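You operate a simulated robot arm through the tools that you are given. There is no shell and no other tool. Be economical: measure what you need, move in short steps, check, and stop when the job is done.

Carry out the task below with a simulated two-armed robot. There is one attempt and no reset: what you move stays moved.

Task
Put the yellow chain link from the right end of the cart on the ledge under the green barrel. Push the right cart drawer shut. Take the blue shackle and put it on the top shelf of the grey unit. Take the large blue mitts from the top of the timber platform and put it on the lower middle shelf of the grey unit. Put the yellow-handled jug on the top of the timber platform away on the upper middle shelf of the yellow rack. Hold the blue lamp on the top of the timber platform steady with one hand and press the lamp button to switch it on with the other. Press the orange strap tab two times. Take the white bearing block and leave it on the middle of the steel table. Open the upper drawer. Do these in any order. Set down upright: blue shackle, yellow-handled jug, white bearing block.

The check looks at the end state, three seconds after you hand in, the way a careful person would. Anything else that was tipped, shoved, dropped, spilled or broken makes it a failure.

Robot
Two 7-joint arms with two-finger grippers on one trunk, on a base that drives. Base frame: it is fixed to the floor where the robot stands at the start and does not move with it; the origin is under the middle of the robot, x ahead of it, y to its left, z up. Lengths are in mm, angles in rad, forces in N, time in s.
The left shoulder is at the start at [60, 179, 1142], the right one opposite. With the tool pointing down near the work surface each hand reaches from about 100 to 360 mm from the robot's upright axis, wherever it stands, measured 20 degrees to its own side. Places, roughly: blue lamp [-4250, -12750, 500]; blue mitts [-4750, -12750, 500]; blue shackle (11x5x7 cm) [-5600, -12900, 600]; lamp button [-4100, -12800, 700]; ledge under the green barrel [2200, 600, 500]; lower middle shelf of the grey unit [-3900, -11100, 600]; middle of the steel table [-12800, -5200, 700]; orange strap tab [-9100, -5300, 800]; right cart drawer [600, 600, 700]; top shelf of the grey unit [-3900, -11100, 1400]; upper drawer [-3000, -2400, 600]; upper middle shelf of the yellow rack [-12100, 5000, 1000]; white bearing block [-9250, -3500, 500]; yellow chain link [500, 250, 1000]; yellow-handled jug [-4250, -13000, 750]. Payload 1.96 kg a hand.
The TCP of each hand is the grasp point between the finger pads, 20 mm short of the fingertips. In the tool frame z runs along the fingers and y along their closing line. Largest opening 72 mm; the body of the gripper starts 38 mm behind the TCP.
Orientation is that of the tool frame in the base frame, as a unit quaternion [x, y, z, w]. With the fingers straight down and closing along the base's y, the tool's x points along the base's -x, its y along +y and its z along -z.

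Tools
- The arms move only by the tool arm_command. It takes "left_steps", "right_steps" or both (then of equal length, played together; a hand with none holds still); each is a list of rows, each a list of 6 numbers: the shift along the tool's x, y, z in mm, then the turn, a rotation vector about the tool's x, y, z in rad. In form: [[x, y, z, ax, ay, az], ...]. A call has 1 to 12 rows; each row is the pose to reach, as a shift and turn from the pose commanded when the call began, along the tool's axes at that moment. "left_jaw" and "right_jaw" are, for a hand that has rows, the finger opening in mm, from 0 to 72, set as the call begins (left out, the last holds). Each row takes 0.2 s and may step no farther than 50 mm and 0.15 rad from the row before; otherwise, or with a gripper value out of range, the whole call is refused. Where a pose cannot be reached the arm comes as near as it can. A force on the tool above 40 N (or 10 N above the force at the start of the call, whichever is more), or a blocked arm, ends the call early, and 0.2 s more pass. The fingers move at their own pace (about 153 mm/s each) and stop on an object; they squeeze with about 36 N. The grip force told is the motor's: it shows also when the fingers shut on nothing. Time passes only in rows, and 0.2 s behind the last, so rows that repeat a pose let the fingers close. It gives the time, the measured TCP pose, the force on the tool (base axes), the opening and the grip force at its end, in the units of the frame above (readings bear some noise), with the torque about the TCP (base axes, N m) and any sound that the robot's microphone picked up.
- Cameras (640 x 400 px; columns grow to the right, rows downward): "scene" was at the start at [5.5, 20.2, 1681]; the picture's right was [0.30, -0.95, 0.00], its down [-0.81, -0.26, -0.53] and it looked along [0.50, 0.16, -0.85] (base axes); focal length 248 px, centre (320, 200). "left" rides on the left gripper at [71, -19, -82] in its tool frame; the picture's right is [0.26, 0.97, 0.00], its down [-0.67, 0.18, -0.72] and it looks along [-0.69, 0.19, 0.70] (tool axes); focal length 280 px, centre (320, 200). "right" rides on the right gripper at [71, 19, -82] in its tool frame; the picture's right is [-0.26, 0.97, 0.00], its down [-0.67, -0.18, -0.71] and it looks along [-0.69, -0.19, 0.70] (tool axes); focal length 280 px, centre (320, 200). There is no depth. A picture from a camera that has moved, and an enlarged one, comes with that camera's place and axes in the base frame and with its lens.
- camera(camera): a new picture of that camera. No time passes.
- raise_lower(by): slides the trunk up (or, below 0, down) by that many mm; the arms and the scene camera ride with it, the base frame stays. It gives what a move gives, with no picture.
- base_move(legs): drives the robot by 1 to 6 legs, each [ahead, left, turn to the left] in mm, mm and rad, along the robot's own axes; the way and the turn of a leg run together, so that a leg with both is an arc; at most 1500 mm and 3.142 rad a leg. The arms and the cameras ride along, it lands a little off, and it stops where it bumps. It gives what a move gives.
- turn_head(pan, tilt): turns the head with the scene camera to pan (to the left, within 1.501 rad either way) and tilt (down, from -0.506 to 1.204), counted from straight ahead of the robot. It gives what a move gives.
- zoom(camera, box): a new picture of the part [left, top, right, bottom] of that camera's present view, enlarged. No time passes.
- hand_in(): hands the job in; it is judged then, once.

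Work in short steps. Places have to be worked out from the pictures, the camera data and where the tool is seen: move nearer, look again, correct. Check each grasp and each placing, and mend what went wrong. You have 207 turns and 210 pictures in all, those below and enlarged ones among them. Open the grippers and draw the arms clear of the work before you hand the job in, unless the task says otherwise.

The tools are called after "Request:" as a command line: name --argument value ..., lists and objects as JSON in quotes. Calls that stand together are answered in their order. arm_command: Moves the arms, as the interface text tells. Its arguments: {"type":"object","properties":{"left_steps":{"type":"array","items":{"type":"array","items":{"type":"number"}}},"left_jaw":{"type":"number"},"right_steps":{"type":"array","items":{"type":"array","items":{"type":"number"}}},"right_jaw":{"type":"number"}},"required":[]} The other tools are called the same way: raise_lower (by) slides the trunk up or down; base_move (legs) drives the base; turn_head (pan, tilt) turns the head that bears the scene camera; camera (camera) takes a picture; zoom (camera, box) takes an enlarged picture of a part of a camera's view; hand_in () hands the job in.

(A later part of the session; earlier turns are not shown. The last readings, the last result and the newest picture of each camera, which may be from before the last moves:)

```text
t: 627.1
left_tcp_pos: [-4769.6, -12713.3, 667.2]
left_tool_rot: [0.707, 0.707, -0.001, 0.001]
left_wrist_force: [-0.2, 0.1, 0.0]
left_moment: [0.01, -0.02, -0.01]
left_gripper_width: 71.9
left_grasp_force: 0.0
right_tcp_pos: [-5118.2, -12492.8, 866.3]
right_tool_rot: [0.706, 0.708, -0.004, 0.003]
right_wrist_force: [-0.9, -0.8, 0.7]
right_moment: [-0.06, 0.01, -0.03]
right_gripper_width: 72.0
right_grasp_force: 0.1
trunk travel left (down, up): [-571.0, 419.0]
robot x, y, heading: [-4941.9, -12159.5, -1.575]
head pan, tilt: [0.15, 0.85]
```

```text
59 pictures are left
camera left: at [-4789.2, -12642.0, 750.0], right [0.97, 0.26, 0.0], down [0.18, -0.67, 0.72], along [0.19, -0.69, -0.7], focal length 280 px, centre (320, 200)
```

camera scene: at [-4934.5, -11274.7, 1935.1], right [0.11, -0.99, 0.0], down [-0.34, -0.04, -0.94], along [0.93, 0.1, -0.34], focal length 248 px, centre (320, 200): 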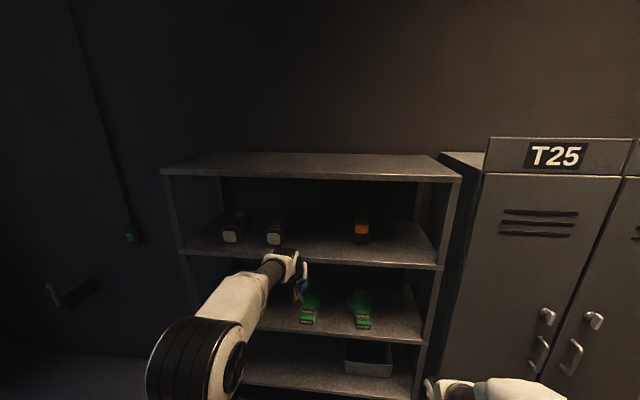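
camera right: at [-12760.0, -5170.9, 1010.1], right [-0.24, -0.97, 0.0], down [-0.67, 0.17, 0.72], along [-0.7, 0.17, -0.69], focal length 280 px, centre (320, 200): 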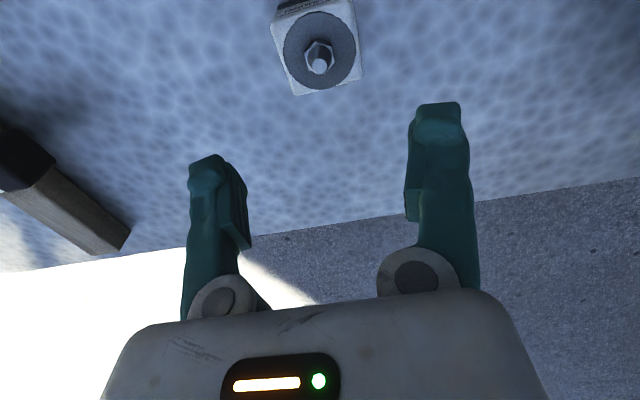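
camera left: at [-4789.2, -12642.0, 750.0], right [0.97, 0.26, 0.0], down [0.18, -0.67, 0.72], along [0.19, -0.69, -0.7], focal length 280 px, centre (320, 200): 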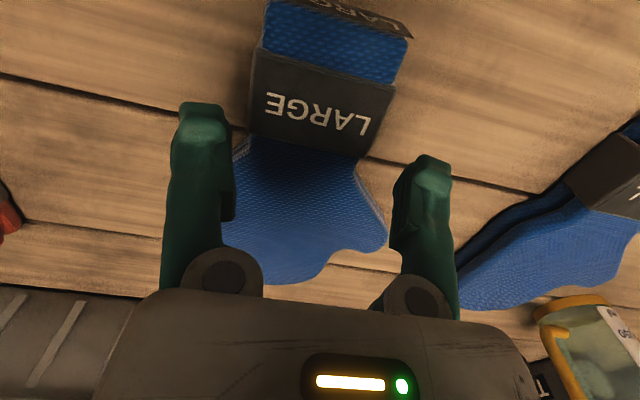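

Centred to within a couple of mm. I descend slowly to straddle the band; the force limit will stop me if it's too wide.

Request:
arm_command --left_steps '[[0, 0, 15, 0, 0, 0], [0, 0, 30, 0, 0, 0], [0, 0, 42, 0, 0, 0], [0, 0, 54, 0, 0, 0], [0, 0, 64, 0, 0, 0], [0, 0, 70, 0, 0, 0]]'

Request:
camera --camera "left"

```text
t: 628.0
left_tcp_pos: [-4768.5, -12717.8, 621.9]
left_tool_rot: [0.706, 0.708, -0.003, 0.002]
left_wrist_force: [-0.2, 1.3, -0.5]
left_moment: [-0.06, -0.03, 0.02]
left_gripper_width: 72.0
left_grasp_force: 0.1
right_tcp_pos: [-5119.5, -12491.7, 867.0]
right_tool_rot: [0.707, 0.707, -0.003, 0.003]
right_wrist_force: [0.6, 0.6, -0.5]
right_moment: [0.01, 0.0, 0.04]
right_gripper_width: 72.0
right_grasp_force: 0.1
trunk travel left (down, up): [-571.0, 419.0]
robot x, y, heading: [-4942.8, -12158.2, -1.572]
head pan, tilt: [0.15, 0.85]
stopped in row 4 (left hand): the force on the tool passed its limit at 48 N (the readings are from after the stop); the commanded pose is now the measured one
```

```text
58 pictures are left
camera left: at [-4789.0, -12644.5, 703.7], right [0.97, 0.26, 0.0], down [0.18, -0.67, 0.72], along [0.19, -0.7, -0.69], focal length 280 px, centre (320, 200)
```

left: 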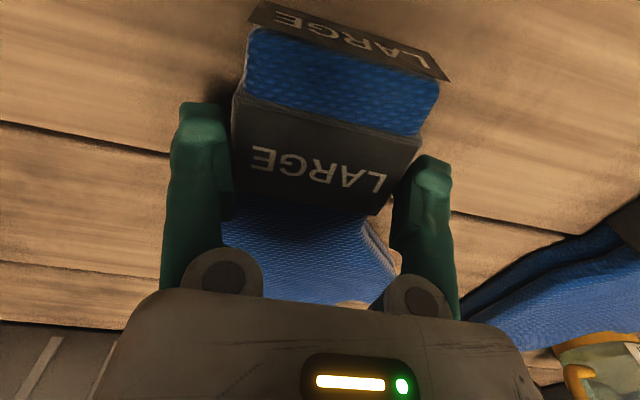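

Stopped with the tips at ~600. I try closing here to feel whether the fingers are already beside the band.

Request:
arm_command --left_steps '[[0, 0, 0, 0, 0, 0], [0, 0, 0, 0, 0, 0], [0, 0, 0, 0, 0, 0]]' --left_jaw 0

Request:
camera --camera "left"

```text
t: 628.8
left_tcp_pos: [-4769.2, -12717.4, 621.9]
left_tool_rot: [0.708, 0.707, -0.002, 0.002]
left_wrist_force: [-0.2, 0.0, -0.4]
left_moment: [0.12, 0.03, -0.02]
left_gripper_width: 69.1
left_grasp_force: 36.0
right_tcp_pos: [-5118.8, -12492.6, 866.3]
right_tool_rot: [0.707, 0.707, -0.003, 0.002]
right_wrist_force: [-0.5, -0.5, -0.4]
right_moment: [0.03, 0.01, 0.02]
right_gripper_width: 72.1
right_grasp_force: 0.0
trunk travel left (down, up): [-571.0, 419.0]
robot x, y, heading: [-4944.3, -12157.2, -1.578]
head pan, tilt: [0.15, 0.85]
```

```text
57 pictures are left
camera left: at [-4788.6, -12645.5, 703.8], right [0.97, 0.26, 0.0], down [0.18, -0.67, 0.72], along [0.19, -0.7, -0.69], focal length 280 px, centre (320, 200)
```

left: 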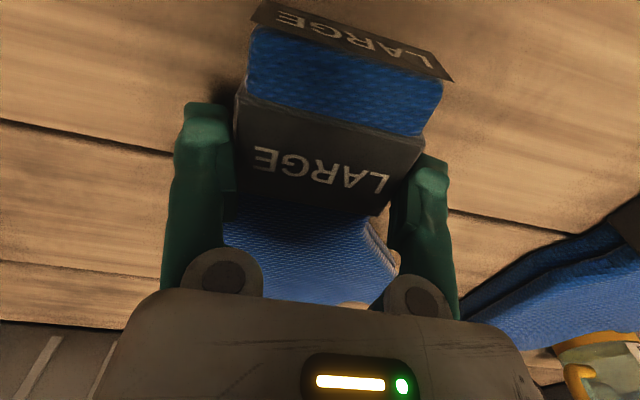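

Gripped at 69 mm around the band. I lift with the trunk and check.

Request:
raise_lower --by 120

Request:
camera --camera "left"

```text
t: 630.3
left_tcp_pos: [-4768.7, -12718.7, 741.6]
left_tool_rot: [0.707, 0.707, -0.003, 0.002]
left_wrist_force: [1.0, -0.5, -2.1]
left_moment: [0.14, 0.02, -0.01]
left_gripper_width: 69.1
left_grasp_force: 35.8
right_tcp_pos: [-5118.9, -12493.9, 986.1]
right_tool_rot: [0.707, 0.707, -0.003, 0.003]
right_wrist_force: [-0.5, -0.2, -0.4]
right_moment: [0.0, 0.01, 0.0]
right_gripper_width: 72.0
right_grasp_force: 0.0
trunk travel left (down, up): [-691.0, 299.0]
robot x, y, heading: [-4939.3, -12163.0, -1.571]
head pan, tilt: [0.15, 0.85]
```

```text
56 pictures are left
camera left: at [-4788.6, -12645.7, 823.7], right [0.97, 0.26, 0.0], down [0.18, -0.67, 0.72], along [0.19, -0.7, -0.69], focal length 280 px, centre (320, 200)
```

left: 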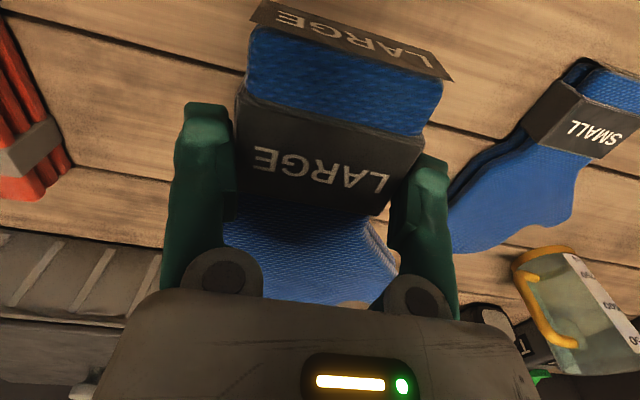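

The mitts hang level in the grip. I back out, turn to the grey unit lined up with the empty left part of the lower middle shelf (y≈−11000), and tilt the hand ~25° so the wrist stays out of the shelf.

Request:
base_move --legs '[[-990, 0, 0], [0, 0, 1.571], [90, 0, 0]]'

Request:
arm_command --left_steps '[[0, 0, 0, 0, -0.11, 0], [0, 0, 0, 0, -0.22, 0], [0, 0, 0, 0, -0.33, 0], [0, 0, 0, 0, -0.44, 0], [0, 0, 0, 0, -0.44, 0]]'

Request:
raise_lower --by -85

Request:
turn_head --pan 0.2 --tilt 0.5

Request:
camera --camera "scene"

Request:
camera --camera "left"

```text
t: 640.0
left_tcp_pos: [-4299.6, -10991.5, 741.3]
left_tool_rot: [-0.008, 1.0, -0.001, 0.004]
left_wrist_force: [-0.6, -0.7, -1.2]
left_moment: [-0.01, 0.14, 0.02]
left_gripper_width: 69.2
left_grasp_force: 36.1
right_tcp_pos: [-4518.1, -11345.8, 985.7]
right_tool_rot: [-0.009, 1.0, -0.001, 0.004]
right_wrist_force: [1.0, -0.2, -0.1]
right_moment: [0.01, 0.01, 0.02]
right_gripper_width: 72.0
right_grasp_force: 0.1
trunk travel left (down, up): [-691.0, 299.0]
robot x, y, heading: [-4852.1, -11170.3, 0.015]
head pan, tilt: [0.15, 0.85]
```

```text
t: 641.2
left_tcp_pos: [-4299.6, -10992.5, 742.5]
left_tool_rot: [-0.008, 0.975, 0.001, 0.223]
left_wrist_force: [-0.4, 0.7, -1.2]
left_moment: [0.01, 0.16, 0.04]
left_gripper_width: 68.8
left_grasp_force: 36.1
right_tcp_pos: [-4518.3, -11346.3, 985.7]
right_tool_rot: [-0.009, 1.0, -0.001, 0.004]
right_wrist_force: [0.3, 0.4, 0.5]
right_moment: [-0.03, 0.01, 0.01]
right_gripper_width: 72.2
right_grasp_force: 0.1
trunk travel left (down, up): [-691.0, 299.0]
robot x, y, heading: [-4854.3, -11172.3, 0.016]
head pan, tilt: [0.15, 0.85]
```

```text
t: 642.4
left_tcp_pos: [-4298.5, -10991.7, 657.4]
left_tool_rot: [-0.007, 0.975, 0.001, 0.222]
left_wrist_force: [0.4, 0.2, -1.3]
left_moment: [-0.01, 0.13, 0.0]
left_gripper_width: 69.1
left_grasp_force: 36.1
right_tcp_pos: [-4520.0, -11343.8, 901.0]
right_tool_rot: [-0.008, 1.0, -0.001, 0.003]
right_wrist_force: [-0.1, -0.2, 0.2]
right_moment: [0.0, -0.02, 0.02]
right_gripper_width: 71.9
right_grasp_force: 0.0
trunk travel left (down, up): [-606.0, 384.0]
robot x, y, heading: [-4854.3, -11172.6, 0.013]
head pan, tilt: [0.15, 0.85]
```

```text
t: 643.2
left_tcp_pos: [-4300.0, -10991.4, 655.4]
left_tool_rot: [-0.007, 0.975, 0.001, 0.221]
left_wrist_force: [-0.2, 0.2, -2.1]
left_moment: [-0.02, 0.12, -0.02]
left_gripper_width: 69.1
left_grasp_force: 36.5
right_tcp_pos: [-4519.1, -11345.5, 901.2]
right_tool_rot: [-0.009, 1.0, -0.001, 0.004]
right_wrist_force: [-0.1, -0.5, -0.2]
right_moment: [-0.01, 0.01, -0.02]
right_gripper_width: 72.1
right_grasp_force: 0.1
trunk travel left (down, up): [-606.0, 384.0]
robot x, y, heading: [-4853.4, -11172.3, 0.015]
head pan, tilt: [0.201, 0.499]
```

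```text
55 pictures are left
camera scene: at [-4825.0, -11155.7, 1541.3], right [0.21, -0.98, 0.0], down [-0.47, -0.1, -0.88], along [0.86, 0.19, -0.48], focal length 248 px, centre (320, 200)
```

scene: 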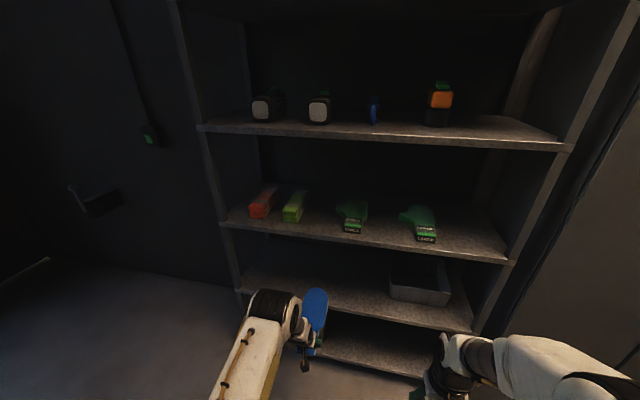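

```text
54 pictures are left
camera left: at [-4399.0, -11011.4, 700.2], right [-0.25, 0.96, -0.11], down [0.3, 0.19, 0.94], along [0.92, 0.2, -0.33], focal length 280 px, centre (320, 200)
```

left: 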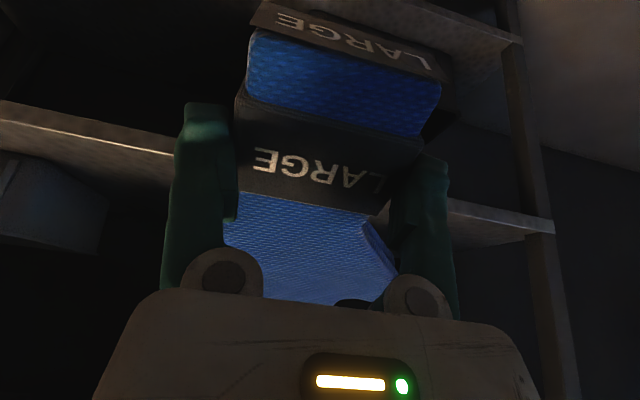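

The lower middle shelf edge computes to z≈535. I drive the mitts 310 mm in with ~40 mm clearance, then lower to contact.

Request:
raise_lower --by -20

Request:
base_move --legs '[[312, 0, -0.015]]'

Request:
raise_lower --by -60

Request:
camera --camera "scene"

```text
t: 643.9
left_tcp_pos: [-4299.3, -10992.6, 636.2]
left_tool_rot: [-0.008, 0.975, 0.001, 0.221]
left_wrist_force: [-0.1, -0.8, -2.1]
left_moment: [-0.03, 0.14, 0.01]
left_gripper_width: 69.1
left_grasp_force: 35.9
right_tcp_pos: [-4520.6, -11345.9, 879.9]
right_tool_rot: [-0.009, 1.0, 0.0, 0.004]
right_wrist_force: [-0.6, -0.5, 0.5]
right_moment: [0.0, 0.0, -0.01]
right_gripper_width: 72.1
right_grasp_force: 0.0
trunk travel left (down, up): [-586.0, 404.0]
robot x, y, heading: [-4855.1, -11175.0, 0.016]
head pan, tilt: [0.201, 0.499]
```

```text
t: 646.0
left_tcp_pos: [-3985.4, -11000.4, 636.3]
left_tool_rot: [0.001, 0.975, 0.0, 0.222]
left_wrist_force: [0.2, -0.2, -1.8]
left_moment: [-0.02, 0.15, 0.04]
left_gripper_width: 69.4
left_grasp_force: 36.0
right_tcp_pos: [-4211.8, -11350.1, 881.1]
right_tool_rot: [0.001, 1.0, -0.001, 0.003]
right_wrist_force: [0.3, -0.9, -0.3]
right_moment: [-0.04, 0.0, -0.01]
right_gripper_width: 71.6
right_grasp_force: 0.0
trunk travel left (down, up): [-586.0, 404.0]
robot x, y, heading: [-4545.7, -11172.6, -0.003]
head pan, tilt: [0.201, 0.499]
```

```text
t: 646.6
left_tcp_pos: [-3981.4, -10999.7, 612.1]
left_tool_rot: [0.001, 0.973, -0.001, 0.231]
left_wrist_force: [-6.9, -0.8, 16.4]
left_moment: [0.12, 1.01, 0.08]
left_gripper_width: 69.3
left_grasp_force: 36.0
right_tcp_pos: [-4212.6, -11350.1, 850.1]
right_tool_rot: [0.0, 1.0, 0.0, 0.004]
right_wrist_force: [-0.3, 0.0, -0.4]
right_moment: [-0.04, 0.0, 0.01]
right_gripper_width: 72.1
right_grasp_force: 0.2
trunk travel left (down, up): [-554.0, 436.0]
robot x, y, heading: [-4548.4, -11171.7, -0.002]
head pan, tilt: [0.201, 0.499]
stopped: the force on the tool passed its limit at 53 N (the readings are from after the stop); the commanded pose is now the measured one
```

```text
53 pictures are left
camera scene: at [-4516.8, -11154.8, 1490.1], right [0.2, -0.98, 0.0], down [-0.47, -0.09, -0.88], along [0.86, 0.17, -0.48], focal length 248 px, centre (320, 200)
```

scene: 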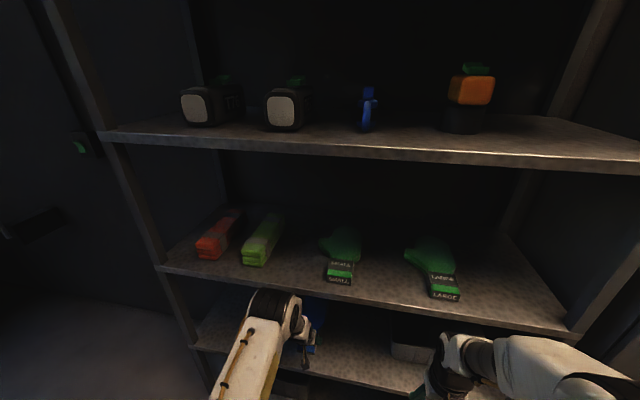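

Contact with the shelf at z≈552. I lift 8 mm, go 35 mm deeper, and level the hand partly so the mitts end nearly flat before release.

Request:
raise_lower --by 10

Request:
base_move --legs '[[38, 0, 0]]'

Request:
arm_command --left_steps '[[0, 0, 0, 0, 0.08, 0], [0, 0, 0, 0, 0.16, 0], [0, 0, 0, 0, 0.24, 0], [0, 0, 0, 0, 0.24, 0]]'

Request:
raise_lower --by -15

Request:
camera --camera "left"

```text
t: 647.2
left_tcp_pos: [-3980.5, -10999.6, 620.7]
left_tool_rot: [0.002, 0.974, -0.002, 0.229]
left_wrist_force: [-0.7, -0.5, -1.1]
left_moment: [-0.02, 0.16, 0.0]
left_gripper_width: 69.6
left_grasp_force: 35.8
right_tcp_pos: [-4212.8, -11349.6, 861.2]
right_tool_rot: [-0.001, 1.0, -0.001, 0.004]
right_wrist_force: [0.6, -1.2, 0.5]
right_moment: [0.03, -0.01, 0.02]
right_gripper_width: 72.1
right_grasp_force: 0.0
trunk travel left (down, up): [-564.0, 426.0]
robot x, y, heading: [-4541.0, -11172.6, -0.001]
head pan, tilt: [0.201, 0.499]
```

```text
t: 648.1
left_tcp_pos: [-3960.0, -11000.0, 617.2]
left_tool_rot: [0.001, 0.975, 0.0, 0.222]
left_wrist_force: [-0.4, -0.2, -2.1]
left_moment: [-0.02, 0.18, 0.02]
left_gripper_width: 69.2
left_grasp_force: 36.2
right_tcp_pos: [-4183.9, -11348.3, 862.0]
right_tool_rot: [-0.001, 1.0, 0.0, 0.007]
right_wrist_force: [0.1, 0.6, -0.8]
right_moment: [-0.02, 0.03, -0.03]
right_gripper_width: 72.0
right_grasp_force: 0.0
trunk travel left (down, up): [-564.0, 426.0]
robot x, y, heading: [-4515.0, -11173.2, 0.001]
head pan, tilt: [0.201, 0.499]
stopped in leg 1: the robot was blocked; the commanded pose is now the measured one
```

```text
t: 649.3
left_tcp_pos: [-3998.3, -11001.1, 602.0]
left_tool_rot: [0.001, 0.997, -0.001, 0.077]
left_wrist_force: [-1.2, -1.1, 2.4]
left_moment: [0.13, -0.46, -0.08]
left_gripper_width: 69.2
left_grasp_force: 36.7
right_tcp_pos: [-4195.7, -11348.3, 867.5]
right_tool_rot: [-0.003, 1.0, 0.0, 0.012]
right_wrist_force: [-0.2, 0.2, -0.3]
right_moment: [0.0, 0.02, -0.01]
right_gripper_width: 71.8
right_grasp_force: 0.1
trunk travel left (down, up): [-564.0, 426.0]
robot x, y, heading: [-4518.8, -11170.0, 0.004]
head pan, tilt: [0.201, 0.499]
stopped in row 4 (left hand): the arm was blocked; the commanded pose is now the measured one
```

```text
t: 649.8
left_tcp_pos: [-3991.2, -10999.3, 602.0]
left_tool_rot: [0.0, 0.996, 0.0, 0.087]
left_wrist_force: [11.3, 3.8, 47.5]
left_moment: [0.12, 0.09, -0.02]
left_gripper_width: 69.6
left_grasp_force: 36.1
right_tcp_pos: [-4196.1, -11348.5, 860.8]
right_tool_rot: [-0.004, 1.0, 0.0, 0.012]
right_wrist_force: [-0.2, 0.4, 0.2]
right_moment: [0.01, 0.02, 0.0]
right_gripper_width: 72.0
right_grasp_force: 0.1
trunk travel left (down, up): [-559.0, 431.0]
robot x, y, heading: [-4521.1, -11173.2, 0.007]
head pan, tilt: [0.201, 0.499]
stopped: the force on the tool passed its limit at 69 N (the readings are from after the stop); the commanded pose is now the measured one
```

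```text
52 pictures are left
camera left: at [-4074.9, -11017.3, 670.5], right [-0.26, 0.96, -0.05], down [0.54, 0.18, 0.82], along [0.8, 0.19, -0.57], focal length 280 px, centre (320, 200)
```

left: 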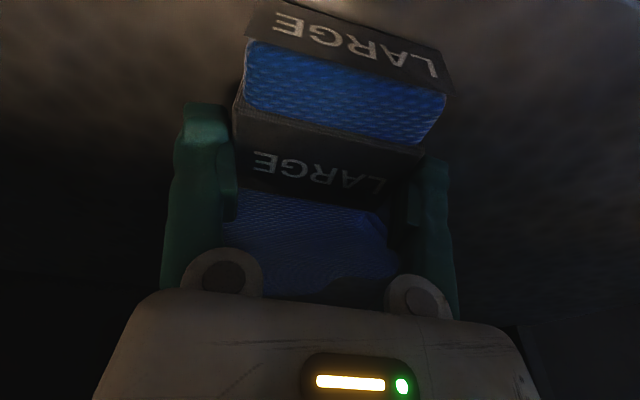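

The mitts lie flat on the shelf, with shelf surface visible in front of the cuff. I relieve the pressure, open, and withdraw up and back.

Request:
raise_lower --by 5

Request:
arm_command --left_steps '[[0, 0, 0, 0, 0, 0], [0, 0, 0, 0, 0, 0], [0, 0, -10, 0, 0, 0], [0, 0, -25, 0, 0, 0], [0, 0, -45, 0, 0, 0]]' --left_jaw 72

Request:
base_move --legs '[[-450, 0, 0]]'

Request:
camera --camera "scene"

```text
t: 650.1
left_tcp_pos: [-3991.8, -10999.6, 601.9]
left_tool_rot: [0.0, 0.996, 0.0, 0.088]
left_wrist_force: [8.5, 2.7, 47.1]
left_moment: [0.21, 0.13, -0.08]
left_gripper_width: 69.2
left_grasp_force: 36.1
right_tcp_pos: [-4194.9, -11348.5, 860.6]
right_tool_rot: [-0.004, 1.0, 0.0, 0.01]
right_wrist_force: [0.1, 0.2, -0.2]
right_moment: [-0.01, -0.03, 0.01]
right_gripper_width: 72.1
right_grasp_force: 0.0
trunk travel left (down, up): [-561.0, 429.0]
robot x, y, heading: [-4515.7, -11175.7, 0.007]
head pan, tilt: [0.201, 0.499]
stopped: the force on the tool passed its limit at 70 N (the readings are from after the stop); the commanded pose is now the measured one
```

```text
t: 651.0
left_tcp_pos: [-4002.6, -10999.2, 597.0]
left_tool_rot: [0.002, 0.997, -0.001, 0.072]
left_wrist_force: [21.2, 1.1, 42.7]
left_moment: [0.04, -0.17, -0.01]
left_gripper_width: 72.3
left_grasp_force: 0.3
right_tcp_pos: [-4190.1, -11345.3, 856.5]
right_tool_rot: [-0.004, 1.0, 0.0, 0.007]
right_wrist_force: [0.3, -0.2, 0.4]
right_moment: [0.01, -0.01, -0.04]
right_gripper_width: 72.1
right_grasp_force: 0.0
trunk travel left (down, up): [-561.0, 429.0]
robot x, y, heading: [-4523.7, -11172.8, 0.009]
head pan, tilt: [0.201, 0.499]
stopped in row 4 (left hand): the force on the tool passed its limit at 63 N (the readings are from after the stop); the commanded pose is now the measured one
```

```text
t: 653.7
left_tcp_pos: [-4436.8, -11001.1, 597.9]
left_tool_rot: [-0.002, 0.998, 0.0, 0.069]
left_wrist_force: [0.1, 0.0, -1.0]
left_moment: [-0.06, 0.16, 0.0]
left_gripper_width: 72.1
left_grasp_force: 0.2
right_tcp_pos: [-4624.7, -11348.1, 856.2]
right_tool_rot: [-0.007, 1.0, -0.001, 0.005]
right_wrist_force: [-0.3, 0.2, 0.4]
right_moment: [0.0, -0.01, -0.01]
right_gripper_width: 72.2
right_grasp_force: 0.0
trunk travel left (down, up): [-561.0, 429.0]
robot x, y, heading: [-4957.2, -11177.1, 0.014]
head pan, tilt: [0.201, 0.499]
```

```text
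51 pictures are left
camera scene: at [-4929.4, -11157.4, 1496.5], right [0.21, -0.98, 0.0], down [-0.47, -0.1, -0.88], along [0.86, 0.18, -0.48], focal length 248 px, centre (320, 200)
```

scene: 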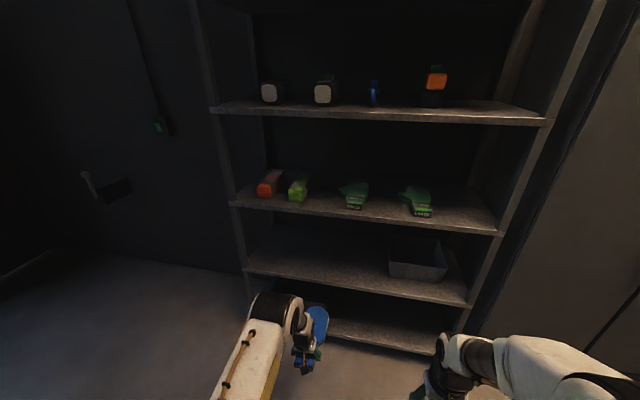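

The mitts came back with the hand — wedged in the open fingers. I check the hand camera.

Request:
camera --camera "left"

```text
50 pictures are left
camera left: at [-4518.9, -11018.9, 669.3], right [-0.26, 0.96, -0.04], down [0.57, 0.19, 0.8], along [0.78, 0.19, -0.6], focal length 280 px, centre (320, 200)
```

left: 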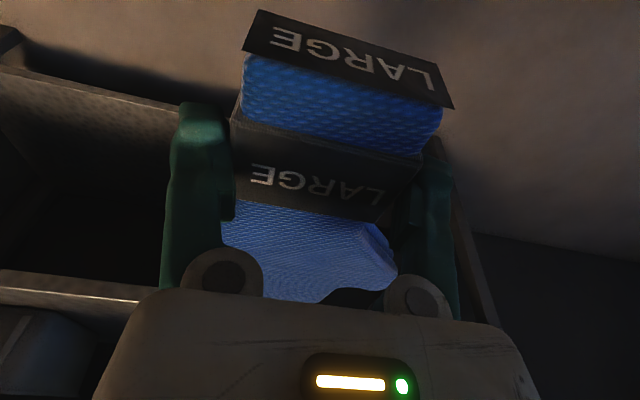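

The mitts are lightly wedged between the fully open fingers. I re-close to realign, tilt the hand ~29° so the wrist stays outside, and extend 40 mm for another placing.

Request:
arm_command --left_steps '[[0, 0, 0, 0, 0, 0], [0, 0, 0, 0, 0, 0], [-10, 0, 1, 0, -0.09, 0], [-20, 0, 3, 0, -0.18, 0], [-30, 0, 4, 0, -0.27, 0], [-40, 0, 6, 0, -0.36, 0], [-40, 0, 6, 0, -0.36, 0]]' --left_jaw 0

Request:
raise_lower --by 50

Request:
base_move --legs '[[410, 0, -0.014]]'

Request:
raise_lower --by -25

Request:
camera --camera "left"

```text
t: 655.3
left_tcp_pos: [-4395.9, -11001.1, 596.1]
left_tool_rot: [-0.001, 0.969, -0.001, 0.248]
left_wrist_force: [0.0, 0.4, -1.7]
left_moment: [-0.03, 0.18, 0.0]
left_gripper_width: 71.7
left_grasp_force: 36.5
right_tcp_pos: [-4624.3, -11348.6, 856.4]
right_tool_rot: [-0.007, 1.0, -0.002, 0.004]
right_wrist_force: [-0.3, 0.2, -0.6]
right_moment: [-0.02, 0.0, 0.03]
right_gripper_width: 71.9
right_grasp_force: 0.1
trunk travel left (down, up): [-561.0, 429.0]
robot x, y, heading: [-4955.0, -11175.2, 0.016]
head pan, tilt: [0.201, 0.499]
```

```text
t: 656.2
left_tcp_pos: [-4395.4, -11001.6, 646.2]
left_tool_rot: [-0.001, 0.969, -0.002, 0.248]
left_wrist_force: [-0.8, 0.0, -2.9]
left_moment: [-0.02, 0.15, 0.03]
left_gripper_width: 71.5
left_grasp_force: 35.2
right_tcp_pos: [-4624.3, -11348.6, 905.9]
right_tool_rot: [-0.006, 1.0, -0.002, 0.004]
right_wrist_force: [0.2, -0.7, -0.4]
right_moment: [-0.01, 0.01, 0.01]
right_gripper_width: 72.0
right_grasp_force: 0.0
trunk travel left (down, up): [-611.0, 379.0]
robot x, y, heading: [-4957.6, -11171.4, 0.005]
head pan, tilt: [0.201, 0.499]
```

```text
t: 658.8
left_tcp_pos: [-3983.6, -11003.0, 646.5]
left_tool_rot: [0.003, 0.969, -0.002, 0.247]
left_wrist_force: [0.3, 0.2, -2.5]
left_moment: [0.01, 0.15, -0.02]
left_gripper_width: 71.4
left_grasp_force: 36.2
right_tcp_pos: [-4214.2, -11348.3, 905.7]
right_tool_rot: [-0.002, 1.0, -0.001, 0.004]
right_wrist_force: [0.6, -0.4, -0.6]
right_moment: [-0.01, 0.04, 0.0]
right_gripper_width: 72.2
right_grasp_force: 0.0
trunk travel left (down, up): [-611.0, 379.0]
robot x, y, heading: [-4543.1, -11172.7, -0.0]
head pan, tilt: [0.201, 0.499]
```

```text
t: 659.5
left_tcp_pos: [-3983.8, -11003.9, 623.0]
left_tool_rot: [0.004, 0.969, -0.003, 0.247]
left_wrist_force: [0.3, -0.5, -1.9]
left_moment: [0.01, 0.15, 0.0]
left_gripper_width: 71.4
left_grasp_force: 35.5
right_tcp_pos: [-4214.1, -11348.8, 882.0]
right_tool_rot: [-0.002, 1.0, -0.001, 0.005]
right_wrist_force: [0.0, -0.1, -1.2]
right_moment: [0.01, 0.0, 0.0]
right_gripper_width: 72.1
right_grasp_force: 0.0
trunk travel left (down, up): [-586.0, 404.0]
robot x, y, heading: [-4548.6, -11176.3, -0.0]
head pan, tilt: [0.201, 0.499]
```

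```text
49 pictures are left
camera left: at [-4085.9, -11020.3, 660.5], right [-0.22, 0.97, -0.13], down [0.25, 0.18, 0.95], along [0.94, 0.18, -0.28], focal length 280 px, centre (320, 200)
```

left: 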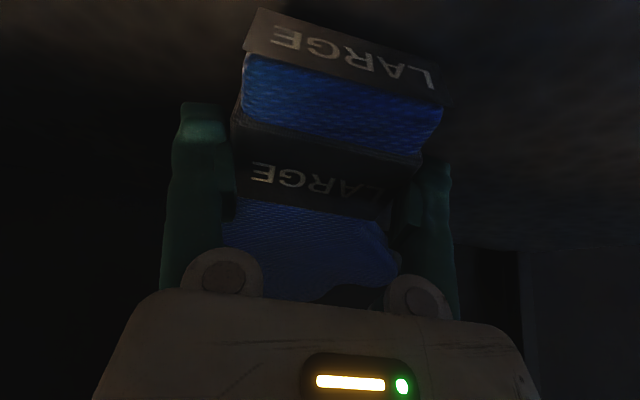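

The fingers are deeper than at first, on a slightly wider part. With the wrist now outside the shelf, I lower to light contact, open, wiggle, and try lifting off along the tool axis.

Request:
arm_command --left_steps '[[3, 0, 4, 0, 0, 0], [6, 0, 9, 0, 0, 0], [9, 0, 14, 0, 0, 0], [12, 0, 19, 0, 0, 0], [15, 0, 24, 0, 0, 0]]'

Request:
arm_command --left_steps '[[0, 0, 0, 0, 0, 0], [0, 0, 0, 0, 0, 0], [0, 0, 0, 0, 0, 0.03], [0, 0, 0, 0, 0, -0.03], [0, 0, 0, 0, 0, 0.0], [0, 0, -10, 0, 0, 0], [0, 0, -20, 0, 0, 0], [0, 0, -35, 0, 0, 0], [0, 0, -50, 0, 0, 0]]' --left_jaw 72

Request:
camera --camera "left"

```text
t: 660.5
left_tcp_pos: [-3981.0, -11004.1, 608.4]
left_tool_rot: [0.002, 0.967, -0.002, 0.255]
left_wrist_force: [-9.3, -1.2, 29.4]
left_moment: [0.01, 1.41, 0.03]
left_gripper_width: 71.8
left_grasp_force: 36.0
right_tcp_pos: [-4217.1, -11349.1, 882.2]
right_tool_rot: [-0.004, 1.0, 0.0, 0.006]
right_wrist_force: [-0.1, 0.0, -0.7]
right_moment: [0.01, 0.03, 0.01]
right_gripper_width: 72.0
right_grasp_force: 0.0
trunk travel left (down, up): [-586.0, 404.0]
robot x, y, heading: [-4546.6, -11169.4, 0.002]
head pan, tilt: [0.201, 0.499]
stopped in row 4 (left hand): the force on the tool passed its limit at 44 N (the readings are from after the stop); the commanded pose is now the measured one
```

```text
t: 662.5
left_tcp_pos: [-4006.8, -11002.1, 648.2]
left_tool_rot: [0.002, 0.968, -0.001, 0.252]
left_wrist_force: [-0.3, 0.0, -1.9]
left_moment: [-0.02, 0.18, 0.04]
left_gripper_width: 72.2
left_grasp_force: 0.2
right_tcp_pos: [-4214.5, -11348.5, 881.5]
right_tool_rot: [-0.002, 1.0, -0.001, 0.005]
right_wrist_force: [0.7, -0.1, -0.5]
right_moment: [0.02, 0.0, -0.01]
right_gripper_width: 71.9
right_grasp_force: 0.1
trunk travel left (down, up): [-586.0, 404.0]
robot x, y, heading: [-4545.4, -11169.6, 0.003]
head pan, tilt: [0.201, 0.499]
```

```text
48 pictures are left
camera left: at [-4109.3, -11018.8, 685.4], right [-0.22, 0.97, -0.13], down [0.24, 0.18, 0.95], along [0.94, 0.18, -0.27], focal length 280 px, centre (320, 200)
```

left: 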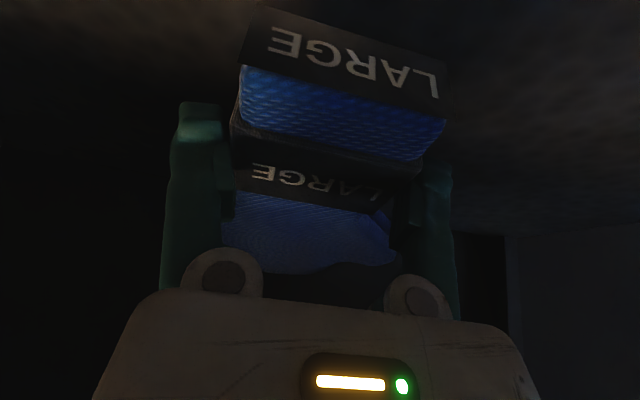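

Still wedged. I'll free the mitts on the platform using the right fist to hold them while the left hand lifts, then regrip shallowly. First I back out and return to the platform.

Request:
base_move --legs '[[-450, 0, 0], [0, 0, -1.571], [500, 160, 0]]'

Request:
raise_lower --by 80

Request:
arm_command --left_steps '[[0, -20, 0, 0, 0.1, 0], [0, -40, 0, 0, 0.2, 0], [0, -60, 0, 0, 0.3, 0], [0, -80, 0, 0, 0.4, 0], [0, -100, 0, 0, 0.5, 0], [0, -110, 0, 0, 0.5, 0]]' --right_steps '[[0, 0, 0, -0.13, 0, 0], [0, 0, 0, -0.26, 0, 0], [0, 0, 0, -0.39, 0, 0], [0, 0, 0, -0.52, 0, 0], [0, 0, 0, -0.65, 0, 0], [0, 0, 0, -0.785, 0, 0]]' --left_jaw 72 --right_jaw 0

Request:
turn_head --pan 0.0 --tilt 0.8

Request:
camera --camera "scene"

```text
t: 671.7
left_tcp_pos: [-4650.8, -12212.5, 648.6]
left_tool_rot: [0.681, 0.688, -0.179, 0.178]
left_wrist_force: [-0.2, -0.5, -0.7]
left_moment: [0.0, 0.01, 0.01]
left_gripper_width: 71.8
left_grasp_force: 0.0
right_tcp_pos: [-5001.3, -12010.4, 881.9]
right_tool_rot: [0.701, 0.714, -0.003, 0.001]
right_wrist_force: [-0.5, 0.0, 0.3]
right_moment: [0.03, -0.04, 0.02]
right_gripper_width: 72.1
right_grasp_force: 0.0
trunk travel left (down, up): [-586.0, 404.0]
robot x, y, heading: [-4830.6, -11674.3, -1.556]
head pan, tilt: [0.201, 0.499]
```

```text
t: 672.9
left_tcp_pos: [-4650.7, -12212.4, 727.7]
left_tool_rot: [0.681, 0.688, -0.178, 0.179]
left_wrist_force: [0.3, -0.2, 0.4]
left_moment: [-0.01, 0.02, 0.01]
left_gripper_width: 72.1
left_grasp_force: 0.0
right_tcp_pos: [-5001.0, -12010.2, 961.3]
right_tool_rot: [0.699, 0.715, -0.003, 0.002]
right_wrist_force: [-0.9, -0.1, 0.0]
right_moment: [0.0, 0.01, -0.01]
right_gripper_width: 72.1
right_grasp_force: 0.1
trunk travel left (down, up): [-666.0, 324.0]
robot x, y, heading: [-4825.5, -11672.6, -1.554]
head pan, tilt: [0.201, 0.499]
```

```text
t: 674.2
left_tcp_pos: [-4763.3, -12212.6, 728.8]
left_tool_rot: [0.704, 0.71, -0.004, 0.003]
left_wrist_force: [-1.0, -1.5, 0.2]
left_moment: [0.04, 0.01, -0.02]
left_gripper_width: 71.9
left_grasp_force: 0.0
right_tcp_pos: [-5003.1, -12009.9, 962.6]
right_tool_rot: [0.645, 0.661, 0.271, 0.272]
right_wrist_force: [-0.5, 0.3, 0.7]
right_moment: [0.0, -0.03, -0.03]
right_gripper_width: 0.1
right_grasp_force: 29.4
trunk travel left (down, up): [-666.0, 324.0]
robot x, y, heading: [-4833.6, -11676.8, -1.558]
head pan, tilt: [0.201, 0.499]
```

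```text
t: 675.0
left_tcp_pos: [-4760.6, -12213.3, 728.2]
left_tool_rot: [0.704, 0.71, -0.004, 0.003]
left_wrist_force: [-0.2, 0.5, 0.1]
left_moment: [0.01, 0.0, -0.01]
left_gripper_width: 71.9
left_grasp_force: 0.1
right_tcp_pos: [-5000.4, -12011.0, 962.7]
right_tool_rot: [0.646, 0.661, 0.27, 0.269]
right_wrist_force: [-1.4, 0.1, 0.9]
right_moment: [0.01, -0.02, 0.01]
right_gripper_width: 0.0
right_grasp_force: 29.4
trunk travel left (down, up): [-666.0, 324.0]
robot x, y, heading: [-4829.6, -11676.9, -1.554]
head pan, tilt: [0.0, 0.799]
```

```text
47 pictures are left
camera scene: at [-4830.2, -11696.3, 1575.6], right [-1.0, -0.02, 0.0], down [-0.01, 0.72, -0.7], along [0.01, -0.7, -0.72], focal length 248 px, centre (320, 200)
```

scene: 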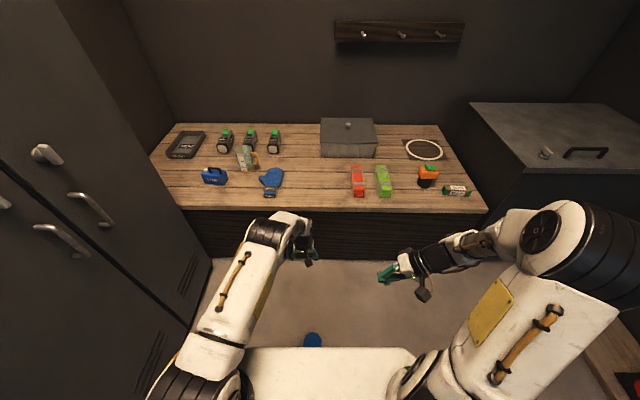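

The mitts dropped off during the drive and lie on the floor just ahead of my base. I back up and look at them with the left camera.

Request:
base_move --legs '[[-130, 0, -0.015]]'

Request:
raise_lower --by -300

Request:
camera --camera "left"

Request:
camera --camera "scene"

```text
t: 676.3
left_tcp_pos: [-4771.1, -12081.6, 729.7]
left_tool_rot: [0.709, 0.705, -0.005, 0.003]
left_wrist_force: [0.5, 0.6, 0.0]
left_moment: [-0.01, 0.0, 0.0]
left_gripper_width: 72.1
left_grasp_force: 0.1
right_tcp_pos: [-5008.1, -11876.6, 962.0]
right_tool_rot: [0.651, 0.656, 0.267, 0.273]
right_wrist_force: [0.4, 1.4, 0.1]
right_moment: [-0.01, 0.01, 0.0]
right_gripper_width: 0.0
right_grasp_force: 29.9
trunk travel left (down, up): [-666.0, 324.0]
robot x, y, heading: [-4833.2, -11539.7, -1.566]
head pan, tilt: [0.0, 0.799]
```

```text
t: 679.3
left_tcp_pos: [-4769.0, -12083.0, 428.2]
left_tool_rot: [0.71, 0.704, -0.004, 0.003]
left_wrist_force: [0.2, -0.2, -0.6]
left_moment: [0.0, -0.01, 0.02]
left_gripper_width: 72.1
left_grasp_force: 0.0
right_tcp_pos: [-5007.7, -11877.4, 661.4]
right_tool_rot: [0.651, 0.656, 0.267, 0.273]
right_wrist_force: [0.6, 0.0, -0.6]
right_moment: [-0.01, -0.05, 0.01]
right_gripper_width: 0.1
right_grasp_force: 29.6
trunk travel left (down, up): [-366.0, 624.0]
robot x, y, heading: [-4828.8, -11541.2, -1.571]
head pan, tilt: [0.0, 0.799]
```

```text
46 pictures are left
camera left: at [-4789.4, -12010.6, 509.9], right [0.97, 0.26, 0.0], down [0.18, -0.67, 0.72], along [0.18, -0.7, -0.69], focal length 280 px, centre (320, 200)
```

left: 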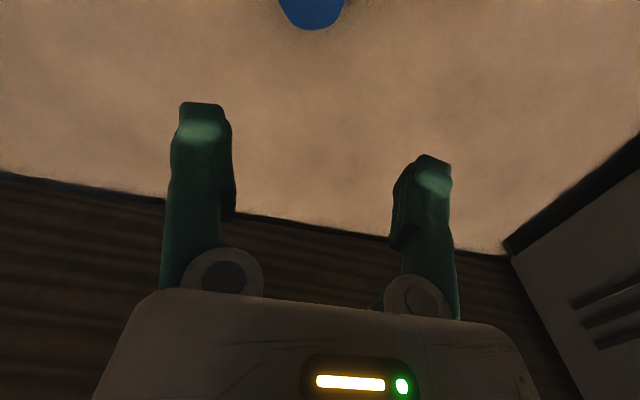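

```text
45 pictures are left
camera scene: at [-4831.9, -11565.4, 1275.6], right [-1.0, 0.0, 0.0], down [0.0, 0.72, -0.7], along [0.0, -0.7, -0.72], focal length 248 px, centre (320, 200)
```

scene: 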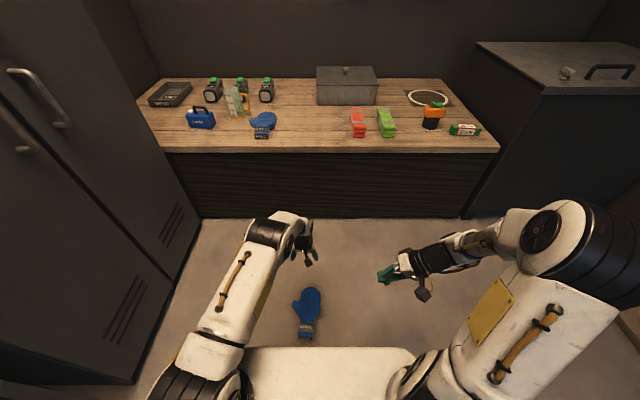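

Mitts are on the floor with the band near (−4753, −11954), yawed ~14°. I back 120 mm more, rotate the hand to match, and lower above them.

Request:
base_move --legs '[[-125, 0, 0]]'

Request:
arm_command --left_steps '[[0, 8, 0, 0, 0, 0.12], [0, 16, 0, 0, 0, 0.23], [0, 16, 0, 0, 0, 0.23]]'

Request:
raise_lower --by -270

Request:
camera --camera "left"

```text
t: 680.6
left_tcp_pos: [-4772.0, -11957.7, 429.1]
left_tool_rot: [0.71, 0.704, -0.005, 0.004]
left_wrist_force: [0.7, 1.9, -0.1]
left_moment: [-0.01, -0.01, 0.0]
left_gripper_width: 72.1
left_grasp_force: 0.0
right_tcp_pos: [-5009.1, -11750.7, 662.7]
right_tool_rot: [0.652, 0.656, 0.268, 0.272]
right_wrist_force: [0.2, -0.6, 0.6]
right_moment: [-0.03, -0.01, -0.05]
right_gripper_width: 0.1
right_grasp_force: 29.7
trunk travel left (down, up): [-366.0, 624.0]
robot x, y, heading: [-4829.7, -11420.1, -1.567]
head pan, tilt: [0.0, 0.799]
```

```text
t: 681.4
left_tcp_pos: [-4756.7, -11959.1, 428.0]
left_tool_rot: [0.786, 0.618, -0.003, 0.003]
left_wrist_force: [-0.1, -0.5, -0.4]
left_moment: [-0.01, 0.0, 0.01]
left_gripper_width: 72.1
left_grasp_force: 0.0
right_tcp_pos: [-5009.1, -11751.4, 662.5]
right_tool_rot: [0.651, 0.656, 0.268, 0.273]
right_wrist_force: [0.6, 1.5, 0.0]
right_moment: [-0.01, 0.01, 0.03]
right_gripper_width: 0.0
right_grasp_force: 29.4
trunk travel left (down, up): [-366.0, 624.0]
robot x, y, heading: [-4832.1, -11418.6, -1.572]
head pan, tilt: [0.0, 0.799]
```

```text
t: 684.1
left_tcp_pos: [-4755.8, -11959.4, 159.0]
left_tool_rot: [0.786, 0.619, -0.004, 0.004]
left_wrist_force: [0.4, 0.2, -0.6]
left_moment: [-0.01, -0.01, -0.02]
left_gripper_width: 72.2
left_grasp_force: 0.1
right_tcp_pos: [-5009.2, -11751.7, 392.4]
right_tool_rot: [0.651, 0.655, 0.268, 0.273]
right_wrist_force: [0.0, 0.6, 0.0]
right_moment: [0.01, -0.01, -0.01]
right_gripper_width: 0.2
right_grasp_force: 29.8
trunk travel left (down, up): [-96.0, 894.0]
robot x, y, heading: [-4834.0, -11416.1, -1.569]
head pan, tilt: [0.0, 0.799]
```

```text
44 pictures are left
camera left: at [-4757.7, -11883.0, 239.9], right [1.0, 0.03, 0.0], down [0.02, -0.69, 0.72], along [0.02, -0.72, -0.69], focal length 280 px, centre (320, 200)
```

left: 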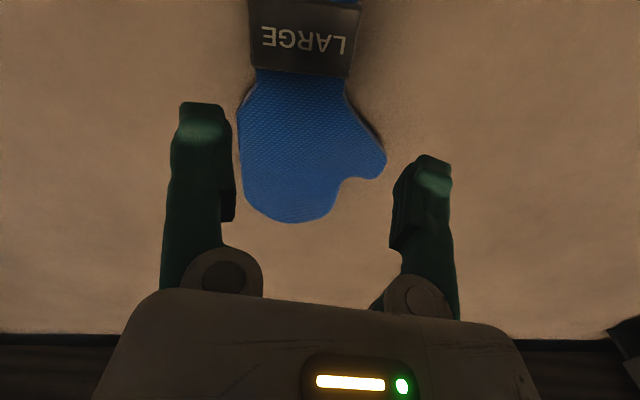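

Band centre is about (−4767, −11942), yaw ~5°. I correct and descend: arm to z≈100 first, then the trunk to z≈47 (the depth that gripped well before).

Request:
arm_command --left_steps '[[7, -7, 10, 0, 0, -0.08], [14, -15, 25, 0, 0, -0.16], [14, -15, 45, 0, 0, -0.16], [14, -15, 58, 0, 0, -0.16], [14, -15, 58, 0, 0, -0.16]]' --left_jaw 72

Request:
zoom --camera "left" --box '[160, 0, 480, 260]'

```text
t: 685.4
left_tcp_pos: [-4767.8, -11940.1, 99.7]
left_tool_rot: [0.734, 0.68, -0.004, 0.003]
left_wrist_force: [0.4, 0.1, 0.2]
left_moment: [-0.04, -0.02, 0.03]
left_gripper_width: 72.0
left_grasp_force: 0.1
right_tcp_pos: [-5007.5, -11753.0, 392.4]
right_tool_rot: [0.651, 0.656, 0.268, 0.272]
right_wrist_force: [0.6, 0.8, -0.6]
right_moment: [0.0, 0.0, 0.0]
right_gripper_width: 0.0
right_grasp_force: 29.9
trunk travel left (down, up): [-96.0, 894.0]
robot x, y, heading: [-4833.4, -11417.7, -1.572]
head pan, tilt: [0.0, 0.799]
```

```text
1.54 times, centred on (320, 130) of left
camera zoom: at [-4782.0, -11867.3, 180.7], right [0.98, 0.19, 0.0], down [0.13, -0.68, 0.72], along [0.13, -0.71, -0.69], focal length 431 px, centre (320, 308)
```

zoom: 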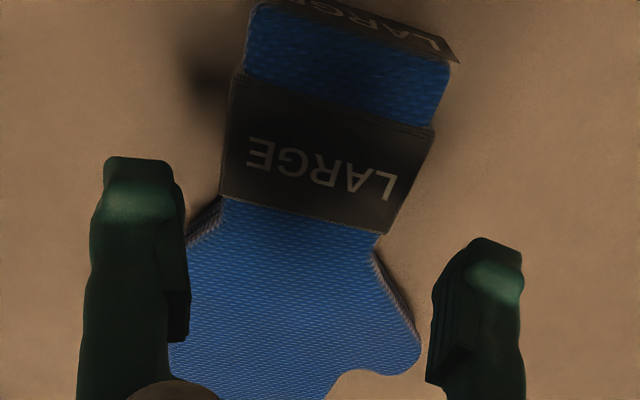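

Well aligned (centre within 1 mm, yaw matched). I lower the trunk 52 mm and close gently.

Request:
raise_lower --by -52

Request:
arm_command --left_steps '[[0, 0, 0, 0, 0, 0], [0, 0, 0, 0, 0, 0], [0, 0, 0, 0, 0, 0]]' --left_jaw 0

Request:
raise_lower --by 60

Request:
camera --camera "left"

```text
t: 686.3
left_tcp_pos: [-4767.8, -11941.6, 46.7]
left_tool_rot: [0.734, 0.679, -0.004, 0.003]
left_wrist_force: [-0.5, 1.0, 1.0]
left_moment: [-0.01, -0.02, 0.01]
left_gripper_width: 71.9
left_grasp_force: 0.1
right_tcp_pos: [-5008.1, -11749.8, 340.2]
right_tool_rot: [0.651, 0.656, 0.267, 0.272]
right_wrist_force: [-0.1, 0.0, 1.0]
right_moment: [0.01, 0.01, 0.0]
right_gripper_width: 0.2
right_grasp_force: 29.5
trunk travel left (down, up): [-44.0, 946.0]
robot x, y, heading: [-4834.8, -11416.9, -1.573]
head pan, tilt: [0.0, 0.799]
```

```text
t: 686.6
left_tcp_pos: [-4767.7, -11945.4, 53.7]
left_tool_rot: [0.734, 0.679, -0.006, 0.006]
left_wrist_force: [5.0, 8.0, 36.7]
left_moment: [0.15, -0.07, 0.03]
left_gripper_width: 5.9
left_grasp_force: 22.8
right_tcp_pos: [-5007.7, -11751.2, 342.1]
right_tool_rot: [0.651, 0.656, 0.267, 0.273]
right_wrist_force: [-0.3, -0.3, 0.6]
right_moment: [0.04, -0.01, 0.01]
right_gripper_width: 0.0
right_grasp_force: 29.5
trunk travel left (down, up): [-44.0, 946.0]
robot x, y, heading: [-4831.3, -11419.3, -1.572]
head pan, tilt: [0.0, 0.799]
stopped in row 1 (left hand): the force on the tool passed its limit at 54 N (the readings are from after the stop); the commanded pose is now the measured one
```

```text
t: 687.6
left_tcp_pos: [-4766.8, -11943.9, 108.4]
left_tool_rot: [0.734, 0.68, -0.005, 0.004]
left_wrist_force: [-0.6, 0.8, -0.3]
left_moment: [0.0, 0.0, 0.0]
left_gripper_width: 0.0
left_grasp_force: 29.5
right_tcp_pos: [-5009.6, -11752.0, 401.0]
right_tool_rot: [0.651, 0.656, 0.268, 0.272]
right_wrist_force: [-1.0, -0.3, -0.1]
right_moment: [0.01, 0.05, 0.01]
right_gripper_width: 0.4
right_grasp_force: 29.4
trunk travel left (down, up): [-104.0, 886.0]
robot x, y, heading: [-4831.5, -11420.8, -1.569]
head pan, tilt: [0.0, 0.799]
```

```text
42 pictures are left
camera left: at [-4781.4, -11869.1, 190.8], right [0.98, 0.19, 0.0], down [0.13, -0.68, 0.72], along [0.13, -0.71, -0.69], focal length 280 px, centre (320, 200)
```

left: 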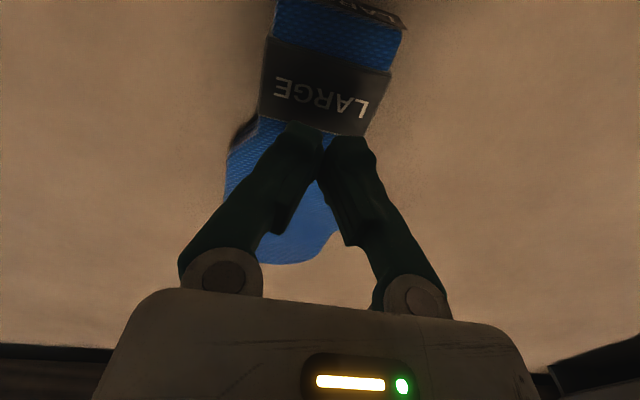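

The mitts are lower than I assumed (~30 mm), so the fingers slid over. I open and go down 10 mm deeper, then close.

Request:
arm_command --left_steps '[[-2, 1, 0, 0, 0, 0], [-2, 1, 0, 0, 0, 0], [-2, 1, 0, 0, 0, 0]]' --left_jaw 72

Request:
raise_lower --by -74

Request:
arm_command --left_steps '[[0, 0, 0, 0, 0, 0], [0, 0, 0, 0, 0, 0], [0, 0, 0, 0, 0, 0]]' --left_jaw 0

```text
t: 688.4
left_tcp_pos: [-4766.6, -11946.5, 109.7]
left_tool_rot: [0.734, 0.679, -0.005, 0.005]
left_wrist_force: [0.1, -0.1, -0.8]
left_moment: [-0.02, 0.04, -0.01]
left_gripper_width: 72.0
left_grasp_force: 0.0
right_tcp_pos: [-5008.2, -11750.3, 399.7]
right_tool_rot: [0.651, 0.656, 0.268, 0.272]
right_wrist_force: [0.4, 0.0, 0.1]
right_moment: [0.0, -0.02, -0.01]
right_gripper_width: 0.2
right_grasp_force: 29.4
trunk travel left (down, up): [-104.0, 886.0]
robot x, y, heading: [-4832.1, -11417.3, -1.566]
head pan, tilt: [0.0, 0.799]
```

```text
t: 689.5
left_tcp_pos: [-4766.1, -11946.6, 38.4]
left_tool_rot: [0.734, 0.68, -0.007, 0.005]
left_wrist_force: [-2.4, 3.0, 17.2]
left_moment: [-0.01, 0.09, -0.21]
left_gripper_width: 72.2
left_grasp_force: 0.4
right_tcp_pos: [-5007.5, -11751.5, 326.7]
right_tool_rot: [0.651, 0.657, 0.267, 0.273]
right_wrist_force: [0.0, -0.4, -0.1]
right_moment: [0.0, -0.04, 0.01]
right_gripper_width: 0.1
right_grasp_force: 29.5
trunk travel left (down, up): [-30.0, 960.0]
robot x, y, heading: [-4831.5, -11421.7, -1.575]
head pan, tilt: [0.0, 0.799]
```

```text
t: 690.3
left_tcp_pos: [-4766.3, -11946.7, 38.5]
left_tool_rot: [0.734, 0.679, -0.007, 0.006]
left_wrist_force: [-4.9, 1.4, 23.1]
left_moment: [-0.01, 0.1, -0.43]
left_gripper_width: 70.9
left_grasp_force: 36.4
right_tcp_pos: [-5008.8, -11751.2, 326.3]
right_tool_rot: [0.651, 0.656, 0.267, 0.273]
right_wrist_force: [0.5, 0.9, 0.5]
right_moment: [0.02, -0.02, 0.02]
right_gripper_width: 0.0
right_grasp_force: 29.8
trunk travel left (down, up): [-30.0, 960.0]
robot x, y, heading: [-4830.9, -11420.6, -1.57]
head pan, tilt: [0.0, 0.799]
```

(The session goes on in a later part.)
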